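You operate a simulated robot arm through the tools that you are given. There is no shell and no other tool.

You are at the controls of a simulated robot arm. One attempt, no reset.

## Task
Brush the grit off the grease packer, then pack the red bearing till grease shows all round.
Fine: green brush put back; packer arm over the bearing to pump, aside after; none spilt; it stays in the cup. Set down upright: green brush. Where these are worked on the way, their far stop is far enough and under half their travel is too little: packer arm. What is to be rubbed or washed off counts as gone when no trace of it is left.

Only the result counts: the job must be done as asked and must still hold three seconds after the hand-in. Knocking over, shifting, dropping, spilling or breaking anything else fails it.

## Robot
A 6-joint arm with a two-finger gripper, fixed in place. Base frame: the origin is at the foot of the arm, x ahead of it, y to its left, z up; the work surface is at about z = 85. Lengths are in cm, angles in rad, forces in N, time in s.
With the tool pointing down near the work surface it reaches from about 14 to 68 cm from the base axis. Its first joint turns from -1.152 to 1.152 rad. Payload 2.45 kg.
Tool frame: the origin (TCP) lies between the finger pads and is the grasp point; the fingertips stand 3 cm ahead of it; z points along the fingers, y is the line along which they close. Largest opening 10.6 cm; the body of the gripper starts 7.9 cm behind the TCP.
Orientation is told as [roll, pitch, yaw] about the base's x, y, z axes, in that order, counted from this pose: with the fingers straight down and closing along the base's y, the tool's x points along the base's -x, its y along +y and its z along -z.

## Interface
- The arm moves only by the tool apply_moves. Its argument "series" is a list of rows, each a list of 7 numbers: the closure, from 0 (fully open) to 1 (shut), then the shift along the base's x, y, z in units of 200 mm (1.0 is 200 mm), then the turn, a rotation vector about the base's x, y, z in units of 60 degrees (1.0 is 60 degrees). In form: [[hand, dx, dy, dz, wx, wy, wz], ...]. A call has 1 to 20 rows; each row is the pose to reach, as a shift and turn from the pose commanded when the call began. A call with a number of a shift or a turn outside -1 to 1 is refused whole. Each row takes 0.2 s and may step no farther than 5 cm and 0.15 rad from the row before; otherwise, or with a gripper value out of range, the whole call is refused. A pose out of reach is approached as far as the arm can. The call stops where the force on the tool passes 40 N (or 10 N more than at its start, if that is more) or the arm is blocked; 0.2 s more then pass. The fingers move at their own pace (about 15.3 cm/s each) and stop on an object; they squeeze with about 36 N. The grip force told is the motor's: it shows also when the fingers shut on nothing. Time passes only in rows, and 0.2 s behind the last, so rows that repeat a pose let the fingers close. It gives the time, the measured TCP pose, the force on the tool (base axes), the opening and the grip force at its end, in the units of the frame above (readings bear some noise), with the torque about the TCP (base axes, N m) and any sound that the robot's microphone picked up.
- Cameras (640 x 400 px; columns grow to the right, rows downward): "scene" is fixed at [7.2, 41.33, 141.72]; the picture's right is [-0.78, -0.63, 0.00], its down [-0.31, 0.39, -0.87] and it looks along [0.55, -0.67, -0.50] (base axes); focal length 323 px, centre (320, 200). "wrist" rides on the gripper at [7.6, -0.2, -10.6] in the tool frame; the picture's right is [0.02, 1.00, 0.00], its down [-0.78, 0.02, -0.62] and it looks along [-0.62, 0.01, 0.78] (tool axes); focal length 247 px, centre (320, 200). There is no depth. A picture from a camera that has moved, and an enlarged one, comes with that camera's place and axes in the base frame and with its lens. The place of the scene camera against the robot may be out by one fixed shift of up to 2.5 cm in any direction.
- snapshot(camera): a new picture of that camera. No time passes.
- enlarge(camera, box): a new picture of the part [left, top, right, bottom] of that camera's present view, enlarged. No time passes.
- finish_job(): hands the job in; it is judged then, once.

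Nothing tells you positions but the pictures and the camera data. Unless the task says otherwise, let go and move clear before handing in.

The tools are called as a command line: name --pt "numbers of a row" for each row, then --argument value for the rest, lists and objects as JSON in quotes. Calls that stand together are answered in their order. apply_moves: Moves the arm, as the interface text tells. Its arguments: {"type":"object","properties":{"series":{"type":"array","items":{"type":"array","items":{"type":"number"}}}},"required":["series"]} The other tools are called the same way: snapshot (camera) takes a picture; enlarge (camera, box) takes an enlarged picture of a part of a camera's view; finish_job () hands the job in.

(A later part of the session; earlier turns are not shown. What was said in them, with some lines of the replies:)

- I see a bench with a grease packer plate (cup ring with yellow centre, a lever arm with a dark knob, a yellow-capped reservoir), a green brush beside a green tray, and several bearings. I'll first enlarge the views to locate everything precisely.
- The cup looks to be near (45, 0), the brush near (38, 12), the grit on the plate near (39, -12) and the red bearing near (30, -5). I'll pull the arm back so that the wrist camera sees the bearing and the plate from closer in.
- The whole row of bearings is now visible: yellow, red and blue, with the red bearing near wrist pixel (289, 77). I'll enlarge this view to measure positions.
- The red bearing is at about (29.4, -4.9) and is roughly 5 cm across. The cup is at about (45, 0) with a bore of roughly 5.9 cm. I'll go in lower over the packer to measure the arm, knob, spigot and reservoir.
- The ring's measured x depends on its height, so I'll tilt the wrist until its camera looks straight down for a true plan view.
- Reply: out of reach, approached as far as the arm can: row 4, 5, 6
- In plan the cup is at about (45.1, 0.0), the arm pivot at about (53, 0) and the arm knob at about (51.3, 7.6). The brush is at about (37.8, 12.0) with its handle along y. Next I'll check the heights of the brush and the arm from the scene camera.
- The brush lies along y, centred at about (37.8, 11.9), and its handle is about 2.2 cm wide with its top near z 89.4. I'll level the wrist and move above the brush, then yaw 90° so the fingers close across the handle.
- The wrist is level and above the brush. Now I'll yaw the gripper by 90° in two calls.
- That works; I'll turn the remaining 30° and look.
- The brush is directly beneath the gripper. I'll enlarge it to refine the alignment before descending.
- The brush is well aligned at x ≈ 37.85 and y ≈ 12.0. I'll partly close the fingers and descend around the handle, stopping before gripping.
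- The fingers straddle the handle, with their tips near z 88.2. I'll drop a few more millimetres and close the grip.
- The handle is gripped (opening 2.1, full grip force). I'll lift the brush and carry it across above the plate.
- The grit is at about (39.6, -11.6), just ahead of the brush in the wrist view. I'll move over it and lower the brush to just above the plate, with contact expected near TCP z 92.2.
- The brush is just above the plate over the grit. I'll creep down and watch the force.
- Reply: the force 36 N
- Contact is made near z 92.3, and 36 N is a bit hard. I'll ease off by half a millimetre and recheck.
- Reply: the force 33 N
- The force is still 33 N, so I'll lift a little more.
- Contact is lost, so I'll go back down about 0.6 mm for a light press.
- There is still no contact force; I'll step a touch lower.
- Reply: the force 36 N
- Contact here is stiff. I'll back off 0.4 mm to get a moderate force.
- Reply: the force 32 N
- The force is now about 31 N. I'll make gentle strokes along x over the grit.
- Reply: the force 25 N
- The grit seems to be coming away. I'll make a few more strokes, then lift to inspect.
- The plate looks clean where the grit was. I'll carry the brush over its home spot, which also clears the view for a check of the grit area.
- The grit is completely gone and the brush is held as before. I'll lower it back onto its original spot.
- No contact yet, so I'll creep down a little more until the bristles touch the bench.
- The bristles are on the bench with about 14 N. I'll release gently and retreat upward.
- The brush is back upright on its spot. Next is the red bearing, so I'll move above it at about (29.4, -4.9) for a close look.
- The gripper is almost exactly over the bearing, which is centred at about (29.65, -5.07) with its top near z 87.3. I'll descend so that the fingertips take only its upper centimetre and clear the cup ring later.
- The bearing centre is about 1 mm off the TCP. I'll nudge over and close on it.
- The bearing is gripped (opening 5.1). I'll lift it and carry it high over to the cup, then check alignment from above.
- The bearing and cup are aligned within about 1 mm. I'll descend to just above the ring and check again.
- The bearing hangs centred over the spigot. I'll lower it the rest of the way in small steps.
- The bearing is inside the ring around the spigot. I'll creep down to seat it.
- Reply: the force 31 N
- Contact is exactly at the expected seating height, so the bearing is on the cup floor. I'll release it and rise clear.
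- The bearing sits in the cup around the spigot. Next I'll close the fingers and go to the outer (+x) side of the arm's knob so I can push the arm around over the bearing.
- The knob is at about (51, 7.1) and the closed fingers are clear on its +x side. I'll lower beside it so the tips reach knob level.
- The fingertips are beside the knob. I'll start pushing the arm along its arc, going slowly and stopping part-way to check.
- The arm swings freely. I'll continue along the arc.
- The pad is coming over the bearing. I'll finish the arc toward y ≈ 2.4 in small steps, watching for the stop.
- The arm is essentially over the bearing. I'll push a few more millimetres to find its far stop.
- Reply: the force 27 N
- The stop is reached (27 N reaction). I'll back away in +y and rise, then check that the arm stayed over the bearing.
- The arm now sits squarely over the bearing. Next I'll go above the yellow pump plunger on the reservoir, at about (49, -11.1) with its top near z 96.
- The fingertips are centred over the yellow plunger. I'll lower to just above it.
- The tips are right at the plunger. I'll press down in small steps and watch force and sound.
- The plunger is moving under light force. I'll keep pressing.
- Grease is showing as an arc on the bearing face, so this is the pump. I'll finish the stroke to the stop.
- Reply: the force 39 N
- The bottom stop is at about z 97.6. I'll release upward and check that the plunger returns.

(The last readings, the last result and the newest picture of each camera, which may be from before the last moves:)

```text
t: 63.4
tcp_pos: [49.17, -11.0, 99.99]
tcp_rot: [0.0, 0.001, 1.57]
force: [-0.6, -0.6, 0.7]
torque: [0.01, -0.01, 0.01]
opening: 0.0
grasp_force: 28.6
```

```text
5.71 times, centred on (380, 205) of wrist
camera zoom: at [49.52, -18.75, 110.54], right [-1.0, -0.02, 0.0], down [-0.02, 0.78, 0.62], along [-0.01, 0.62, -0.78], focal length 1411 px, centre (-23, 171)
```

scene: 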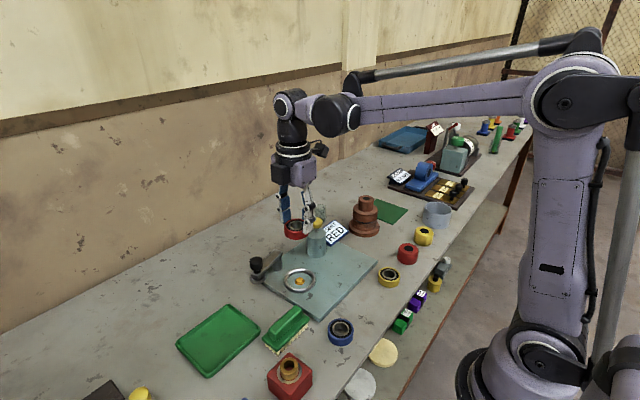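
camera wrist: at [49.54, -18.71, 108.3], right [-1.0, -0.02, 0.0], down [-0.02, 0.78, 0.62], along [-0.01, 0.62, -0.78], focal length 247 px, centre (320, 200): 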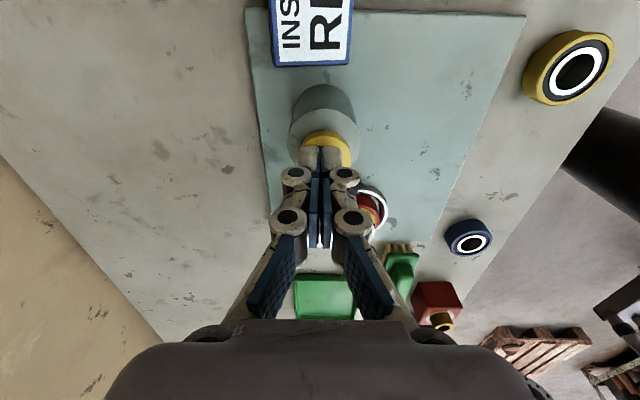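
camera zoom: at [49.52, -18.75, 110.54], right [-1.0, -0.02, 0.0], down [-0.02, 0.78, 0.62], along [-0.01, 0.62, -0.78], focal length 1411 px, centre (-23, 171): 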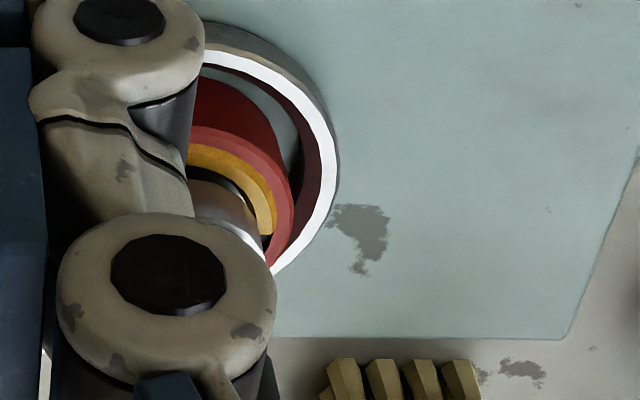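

The plunger sprang back and the grease arc remains. I'll give a second stroke, down to about z 98, and release.

apply_moves --pt "1 0 0 -0.03 0 0 0" --pt "1 0 0 -0.045 0 0 0" --pt "1 0 0 -0.06 0 0 0" --pt "1 0 0 -0.075 0 0 0" --pt "1 0 0 -0.09 0 0 0" --pt "1 0 0 -0.1 0 0 0" --pt "1 0 0 -0.08 0 0 0" --pt "1 0 0 -0.04 0 0 0" --pt "1 0 0 0 0 0 0" --pt "1 0 0 0 0 0 0"

enlarge --camera "scene" --box '[270, 250, 340, 310]'

enlarge --camera "wrist" --box '[340, 170, 420, 240]'

```text
t: 65.6
tcp_pos: [49.16, -11.2, 100.03]
tcp_rot: [0.0, 0.0, 1.571]
force: [0.4, 0.2, -0.4]
torque: [0.01, -0.01, 0.03]
opening: 0.0
grasp_force: 28.1
```

```text
6.67 times, centred on (305, 280) of scene
camera zoom: at [7.2, 41.33, 141.72], right [-0.78, -0.63, 0.0], down [-0.31, 0.39, -0.87], along [0.55, -0.67, -0.5], focal length 2152 px, centre (420, -333)
```

zoom: 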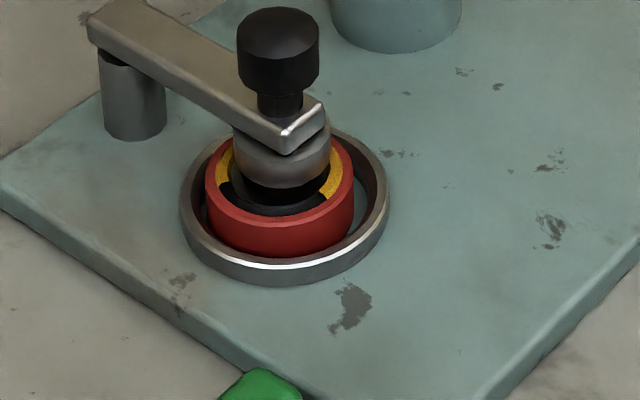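

```text
5.71 times, centred on (380, 205) of wrist
camera zoom: at [49.45, -18.77, 110.58], right [-1.0, -0.02, 0.0], down [-0.02, 0.78, 0.62], along [-0.01, 0.62, -0.78], focal length 1411 px, centre (-23, 171)
```

zoom: 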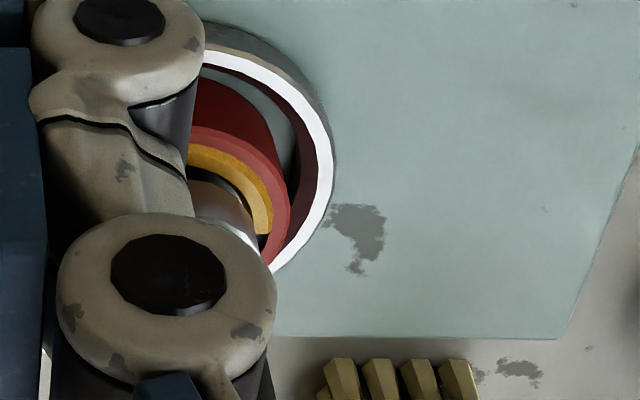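

Grease now covers about two thirds: right, back and left, with the front still black. One more stroke, then I'll inspect.

apply_moves --pt "1 0 0 -0.03 0 0 0" --pt "1 0 0 -0.045 0 0 0" --pt "1 0 0 -0.06 0 0 0" --pt "1 0 0 -0.075 0 0 0" --pt "1 0 0 -0.09 0 0 0" --pt "1 0 0 -0.1 0 0 0" --pt "1 0 0 -0.08 0 0 0" --pt "1 0 0 -0.04 0 0 0" --pt "1 0 0 0 0 0 0" --pt "1 0 0 0 0 0 0"

enlarge --camera "scene" --box '[270, 250, 340, 310]'

enlarge --camera "wrist" --box '[340, 170, 420, 240]'

```text
t: 67.8
tcp_pos: [49.25, -11.1, 100.06]
tcp_rot: [0.0, 0.001, 1.57]
force: [0.0, -0.6, -1.3]
torque: [-0.01, -0.02, -0.01]
opening: 0.02
grasp_force: 28.9
```

```text
6.67 times, centred on (305, 280) of scene
camera zoom: at [7.2, 41.33, 141.72], right [-0.78, -0.63, 0.0], down [-0.31, 0.39, -0.87], along [0.55, -0.67, -0.5], focal length 2152 px, centre (420, -333)
```

zoom: 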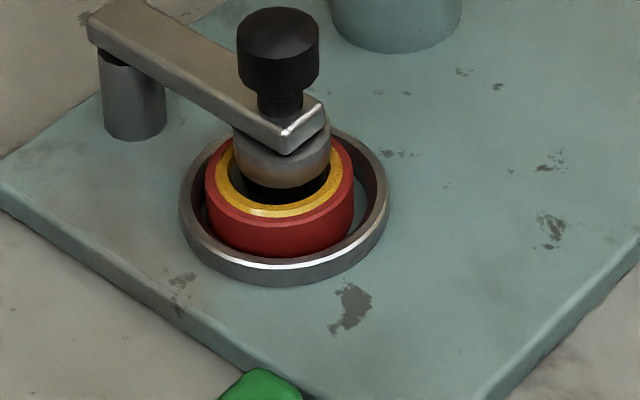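

```text
5.71 times, centred on (380, 205) of wrist
camera zoom: at [49.48, -18.67, 110.65], right [-1.0, -0.02, 0.0], down [-0.02, 0.78, 0.62], along [-0.01, 0.62, -0.78], focal length 1411 px, centre (-23, 171)
```

zoom: 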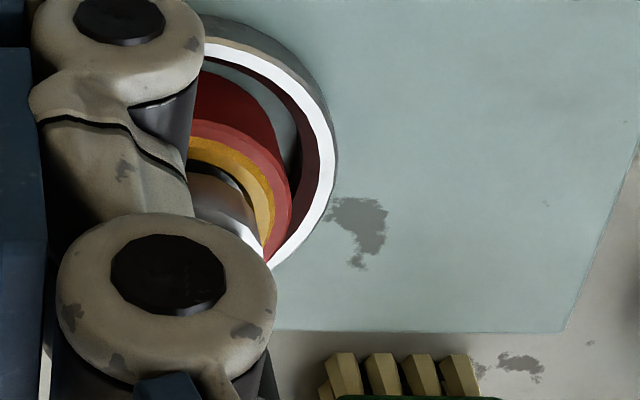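

Grease now shows all round from this side. I'll rise and look down on the bearing from above before moving the arm aside.

apply_moves --pt "1 0 0 0.15 0 0 0" --pt "1 0 0 0.3 0 0 0" --pt "1 -0.05 0.12 0.4 0 0 0" --pt "1 -0.1 0.27 0.4 0 0 0" --pt "1 -0.15 0.42 0.4 0 0 0" --pt "1 -0.2 0.5 0.4 0 0 0" --pt "1 -0.2 0.5 0.4 0 0 0"

enlarge --camera "wrist" --box '[230, 30, 410, 150]'

enlarge --camera "scene" --box '[240, 190, 370, 310]'

```text
t: 69.4
tcp_pos: [45.16, -1.15, 108.03]
tcp_rot: [0.001, 0.001, 1.57]
force: [-0.4, -0.9, 0.1]
torque: [0.0, -0.01, 0.01]
opening: 0.01
grasp_force: 28.5
```

```text
3.33 times, centred on (320, 90) of wrist
camera zoom: at [45.5, -8.75, 118.71], right [-1.0, -0.02, 0.0], down [-0.02, 0.78, 0.62], along [-0.01, 0.62, -0.78], focal length 823 px, centre (320, 567)
```

zoom: 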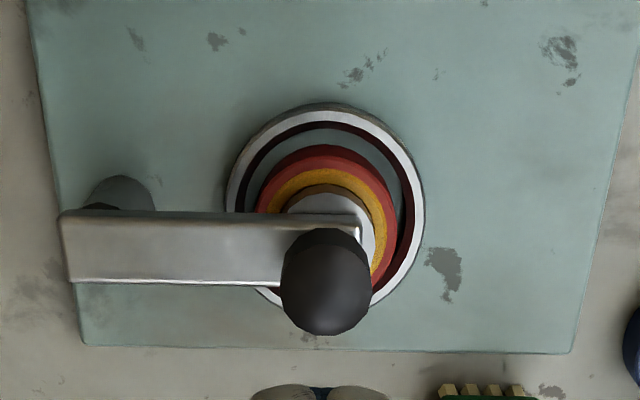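

```text
3.33 times, centred on (305, 250) of scene
camera zoom: at [7.2, 41.33, 141.72], right [-0.78, -0.63, 0.0], down [-0.31, 0.39, -0.87], along [0.55, -0.67, -0.5], focal length 1076 px, centre (370, 33)
```

zoom: 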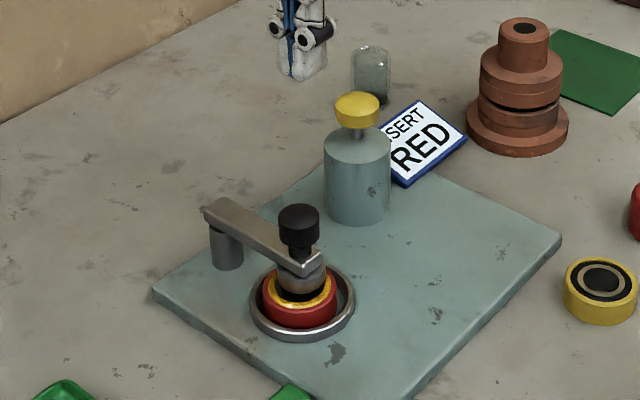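

Grease is visible all round, with none on the plate. I'll go down on the -y side of the knob to push the arm back aside.

apply_moves --pt "1 0 -0.08 0 0 0 0" --pt "1 0 -0.15 -0.1 0 0 0" --pt "1 0 -0.15 -0.3 0 0 0" --pt "1 0 -0.15 -0.5 0 0 0" --pt "1 0 -0.15 -0.6 0 0 0" --pt "1 0 -0.15 -0.645 0 0 0" --pt "1 0 -0.15 -0.645 0 0 0"

snapshot --camera "wrist"

enlarge --camera "scene" --box '[240, 190, 370, 310]'

```text
t: 71.0
tcp_pos: [45.31, -4.04, 95.23]
tcp_rot: [0.0, -0.001, 1.57]
force: [-0.5, 0.0, 0.0]
torque: [-0.04, -0.01, 0.04]
opening: 0.0
grasp_force: 28.5
```

```text
taken
camera wrist: at [45.62, -11.6, 105.82], right [-1.0, -0.02, 0.0], down [-0.02, 0.78, 0.62], along [-0.01, 0.62, -0.78], focal length 247 px, centre (320, 200)
```

wrist: 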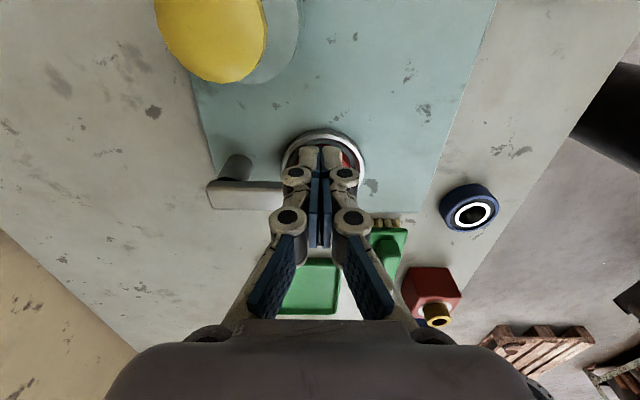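

```text
3.33 times, centred on (305, 250) of scene
camera zoom: at [7.2, 41.33, 141.72], right [-0.78, -0.63, 0.0], down [-0.31, 0.39, -0.87], along [0.55, -0.67, -0.5], focal length 1076 px, centre (370, 33)
```

zoom: 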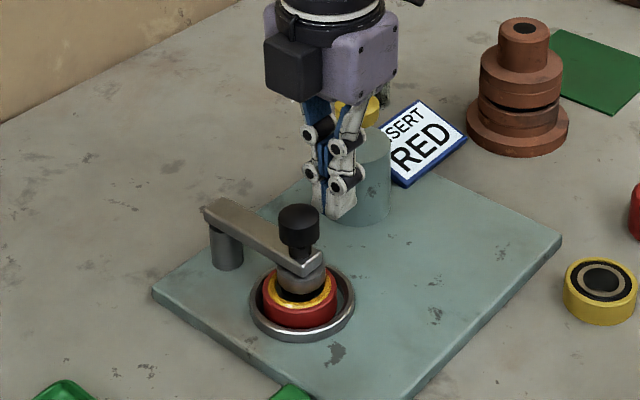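

The fingers are clear of the knob on the -y side. I'll push the arm back along its arc.

apply_moves --pt "1 -0.005 0.04 0 0 0 0" --pt "1 -0.01 0.0775 0 0 0 0" --pt "1 -0.015 0.1275 0 0 0 0" --pt "1 -0.0195 0.179 0 0 0 0" --pt "1 -0.0175 0.23 0 0 0 0" --pt "1 -0.0125 0.2815 0 0 0 0" --pt "1 0.0025 0.33 0 0 0 0" --pt "1 0.0215 0.379 0 0 0 0"

snapshot --camera "wrist"

enlarge --camera "scene" --box '[230, 190, 360, 310]'

```text
t: 72.8
tcp_pos: [45.76, 3.32, 95.16]
tcp_rot: [-0.001, 0.0, 1.571]
force: [-0.1, -0.1, -0.9]
torque: [-0.01, -0.01, 0.03]
opening: 0.0
grasp_force: 28.9
```

```text
taken
camera wrist: at [46.02, -4.15, 105.76], right [-1.0, -0.02, 0.0], down [-0.02, 0.78, 0.62], along [-0.01, 0.62, -0.78], focal length 247 px, centre (320, 200)
```

wrist: 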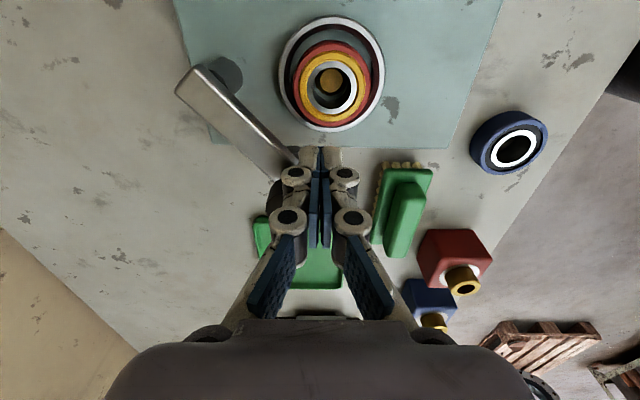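

```text
3.33 times, centred on (295, 250) of scene
camera zoom: at [7.2, 41.32, 141.72], right [-0.78, -0.63, 0.0], down [-0.31, 0.39, -0.87], along [0.55, -0.67, -0.5], focal length 1076 px, centre (403, 33)
```

zoom: 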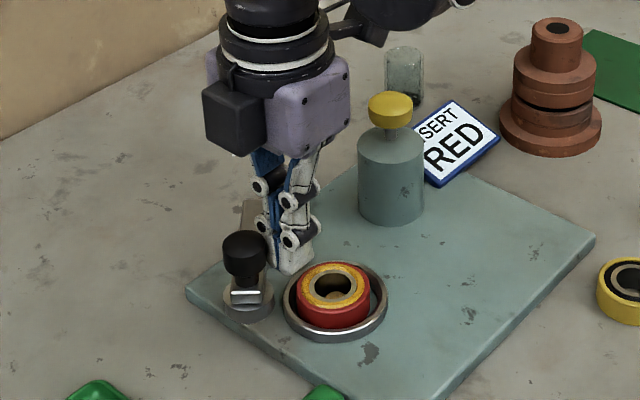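

Grease forms a full unbroken ring on the bearing. I'll continue pushing the arm to its aside position.

apply_moves --pt "1 0.013 0.0215 0 0 0 0" --pt "1 0.026 0.0435 0 0 0 0" --pt "1 0.0575 0.086 0 0 0 0" --pt "1 0.096 0.1235 0 0 0 0" --pt "1 0.125 0.145 0 0 0 0" --pt "1 0.14 0.152 0 0 0 0" --pt "1 0.15 0.155 0 0 0 0"

snapshot --camera "wrist"

enlarge --camera "scene" --box '[230, 190, 360, 310]'

```text
t: 74.4
tcp_pos: [48.51, 6.44, 95.15]
tcp_rot: [0.007, 0.002, 1.57]
force: [-18.8, -5.5, 3.0]
torque: [0.01, -0.02, -0.04]
opening: 0.0
grasp_force: 28.5
```

```text
taken
camera wrist: at [48.86, -1.06, 105.73], right [-1.0, -0.02, 0.01], down [-0.01, 0.78, 0.62], along [-0.02, 0.62, -0.78], focal length 247 px, centre (320, 200)
```

wrist: 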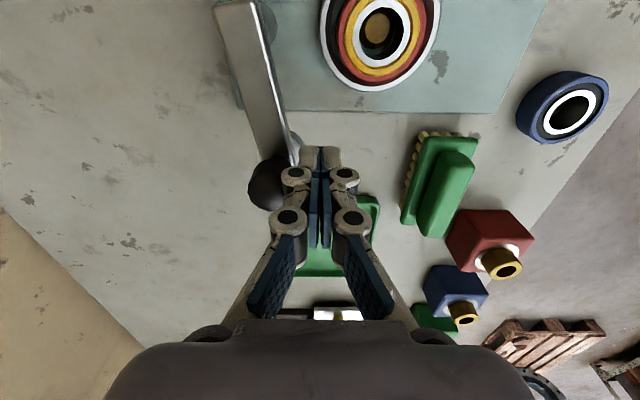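

```text
3.33 times, centred on (295, 250) of scene
camera zoom: at [7.14, 41.31, 141.73], right [-0.78, -0.63, 0.0], down [-0.31, 0.39, -0.87], along [0.55, -0.67, -0.5], focal length 1076 px, centre (403, 33)
```

zoom: 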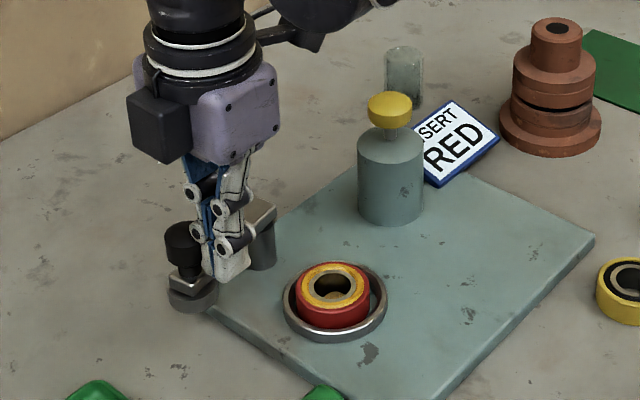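

The arm is back at its aside stop (19 N reaction). I'll back away and rise clear.

apply_moves --pt "1 -0.02 -0.005 0 0 0 0" --pt "1 -0.05 -0.015 0 0 0 0" --pt "1 -0.08 -0.02 0.02 0 0 0" --pt "1 -0.08 -0.02 0.2 0 0 0" --pt "1 -0.08 -0.02 0.4 0 0 0" --pt "1 -0.08 -0.02 0.6 0 0 0" --pt "1 -0.15 -0.02 0.7 0 0 0" --pt "1 -0.25 -0.02 0.75 0 0 0" --pt "1 -0.25 -0.02 0.75 0 0 0"

snapshot --camera "scene"

enlarge --camera "scene" --box '[230, 190, 360, 310]'

enlarge --camera "scene" --box '[270, 255, 340, 305]'

snapshot --camera "wrist"

```text
t: 76.4
tcp_pos: [43.7, 6.27, 110.08]
tcp_rot: [0.0, 0.001, 1.569]
force: [0.7, -0.2, -0.2]
torque: [-0.01, -0.02, 0.01]
opening: 0.0
grasp_force: 29.2
```

```text
taken
```

scene: 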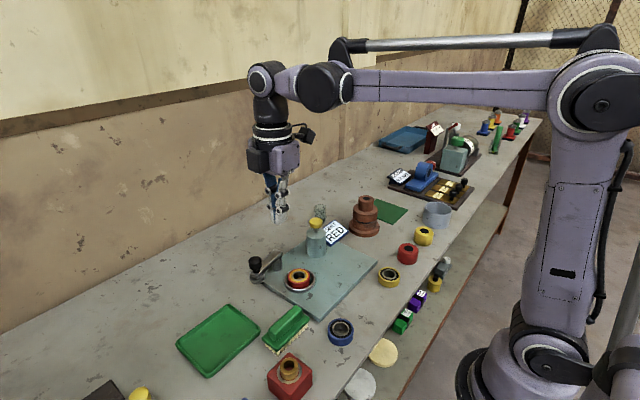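

```text
3.33 times, centred on (295, 250) of scene
camera zoom: at [7.2, 41.33, 141.72], right [-0.78, -0.63, 0.0], down [-0.31, 0.39, -0.87], along [0.55, -0.67, -0.5], focal length 1076 px, centre (403, 33)
```

zoom: 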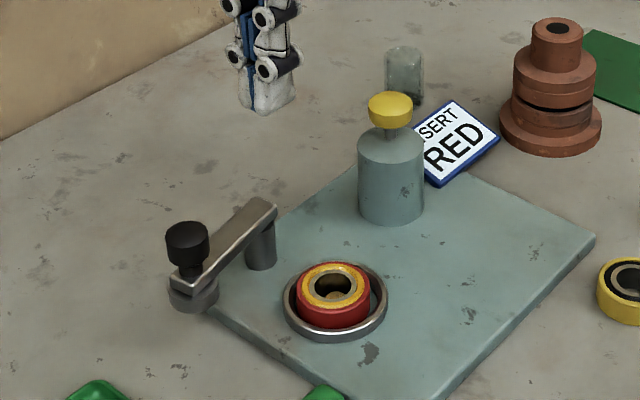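

```text
8.00 times, centred on (305, 280) of scene
camera zoom: at [7.2, 41.33, 141.72], right [-0.78, -0.63, 0.0], down [-0.31, 0.39, -0.87], along [0.55, -0.67, -0.5], focal length 2582 px, centre (440, -440)
```

zoom: 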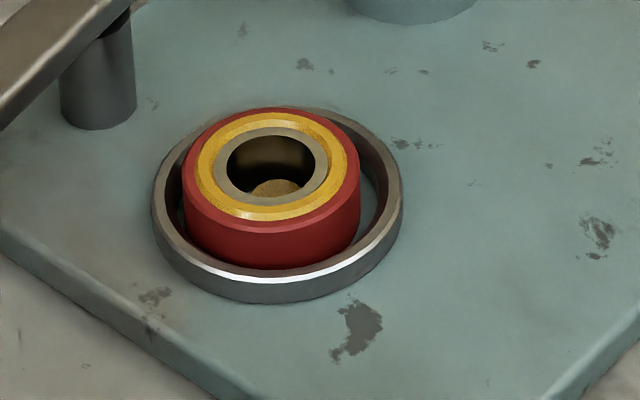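

```text
taken
camera wrist: at [43.97, -1.34, 120.71], right [-1.0, -0.02, 0.0], down [-0.02, 0.78, 0.62], along [-0.01, 0.62, -0.78], focal length 247 px, centre (320, 200)
```

wrist: 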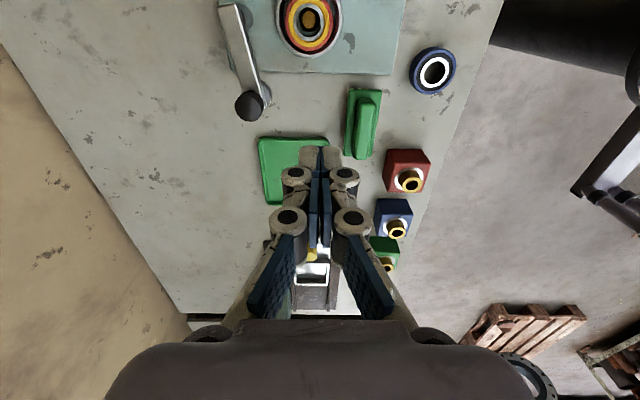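

The packed bearing is in the cup with a full ring of grease, and the arm is aside. I'll do a last check of the brush and the former grit spot.

enlarge --camera "scene" --box '[240, 285, 340, 365]'

enlarge --camera "scene" --box '[300, 220, 400, 300]'

```text
5.00 times, centred on (290, 325) of scene
camera zoom: at [7.2, 41.33, 141.72], right [-0.78, -0.63, 0.0], down [-0.31, 0.39, -0.87], along [0.55, -0.67, -0.5], focal length 1614 px, centre (470, -425)
```

zoom: 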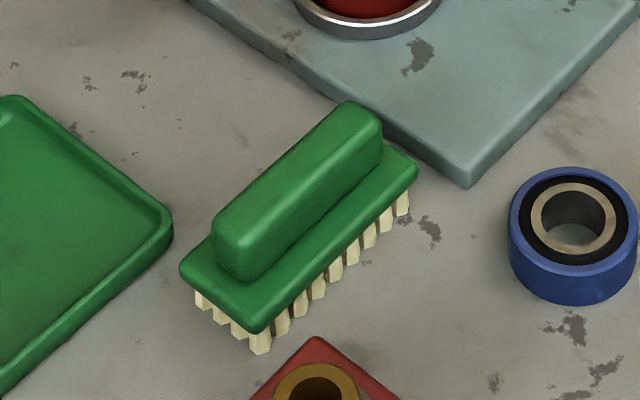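

```text
5.00 times, centred on (350, 260) of scene
camera zoom: at [7.2, 41.33, 141.72], right [-0.78, -0.63, 0.0], down [-0.31, 0.39, -0.87], along [0.55, -0.67, -0.5], focal length 1614 px, centre (170, -100)
```

zoom: 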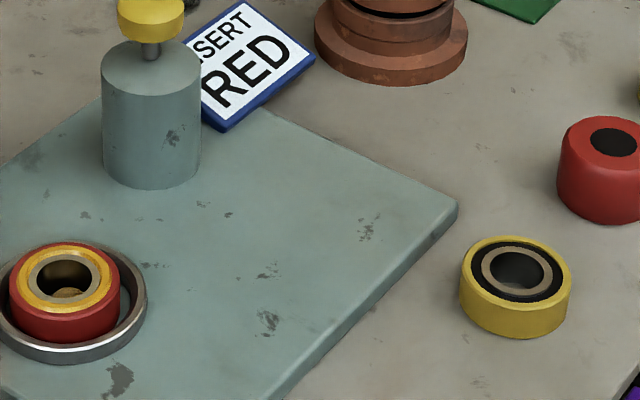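

The brush is upright on its original spot, and no trace of grit is left on the plate. The bearing is packed all round and in the cup, the arm is aside, nothing is spilt and the gripper is clear, so I'm handing in.

finish_job

```text
The job is handed in.
```

The job is done and handed in, though I haven't seen the judge's result. From the last pictures before hand-in:

- **Grit:** brushed off the packer plate with the green brush, with no trace left.
- **Brush:** back upright on the spot it came from, beside the green tray.
- **Bearing:** the red bearing is in the cup. Three strokes of the yellow plunger, with the packer arm over it, left an unbroken ring of grease. It sits about 2 mm off the cup's centre, which is within its play.
- **Packer arm:** pushed to its far stop over the bearing for pumping, then back to its aside stop.
- **Spills and other objects:** no grease shows on the plate, and nothing else was moved. The gripper is clear of everything.
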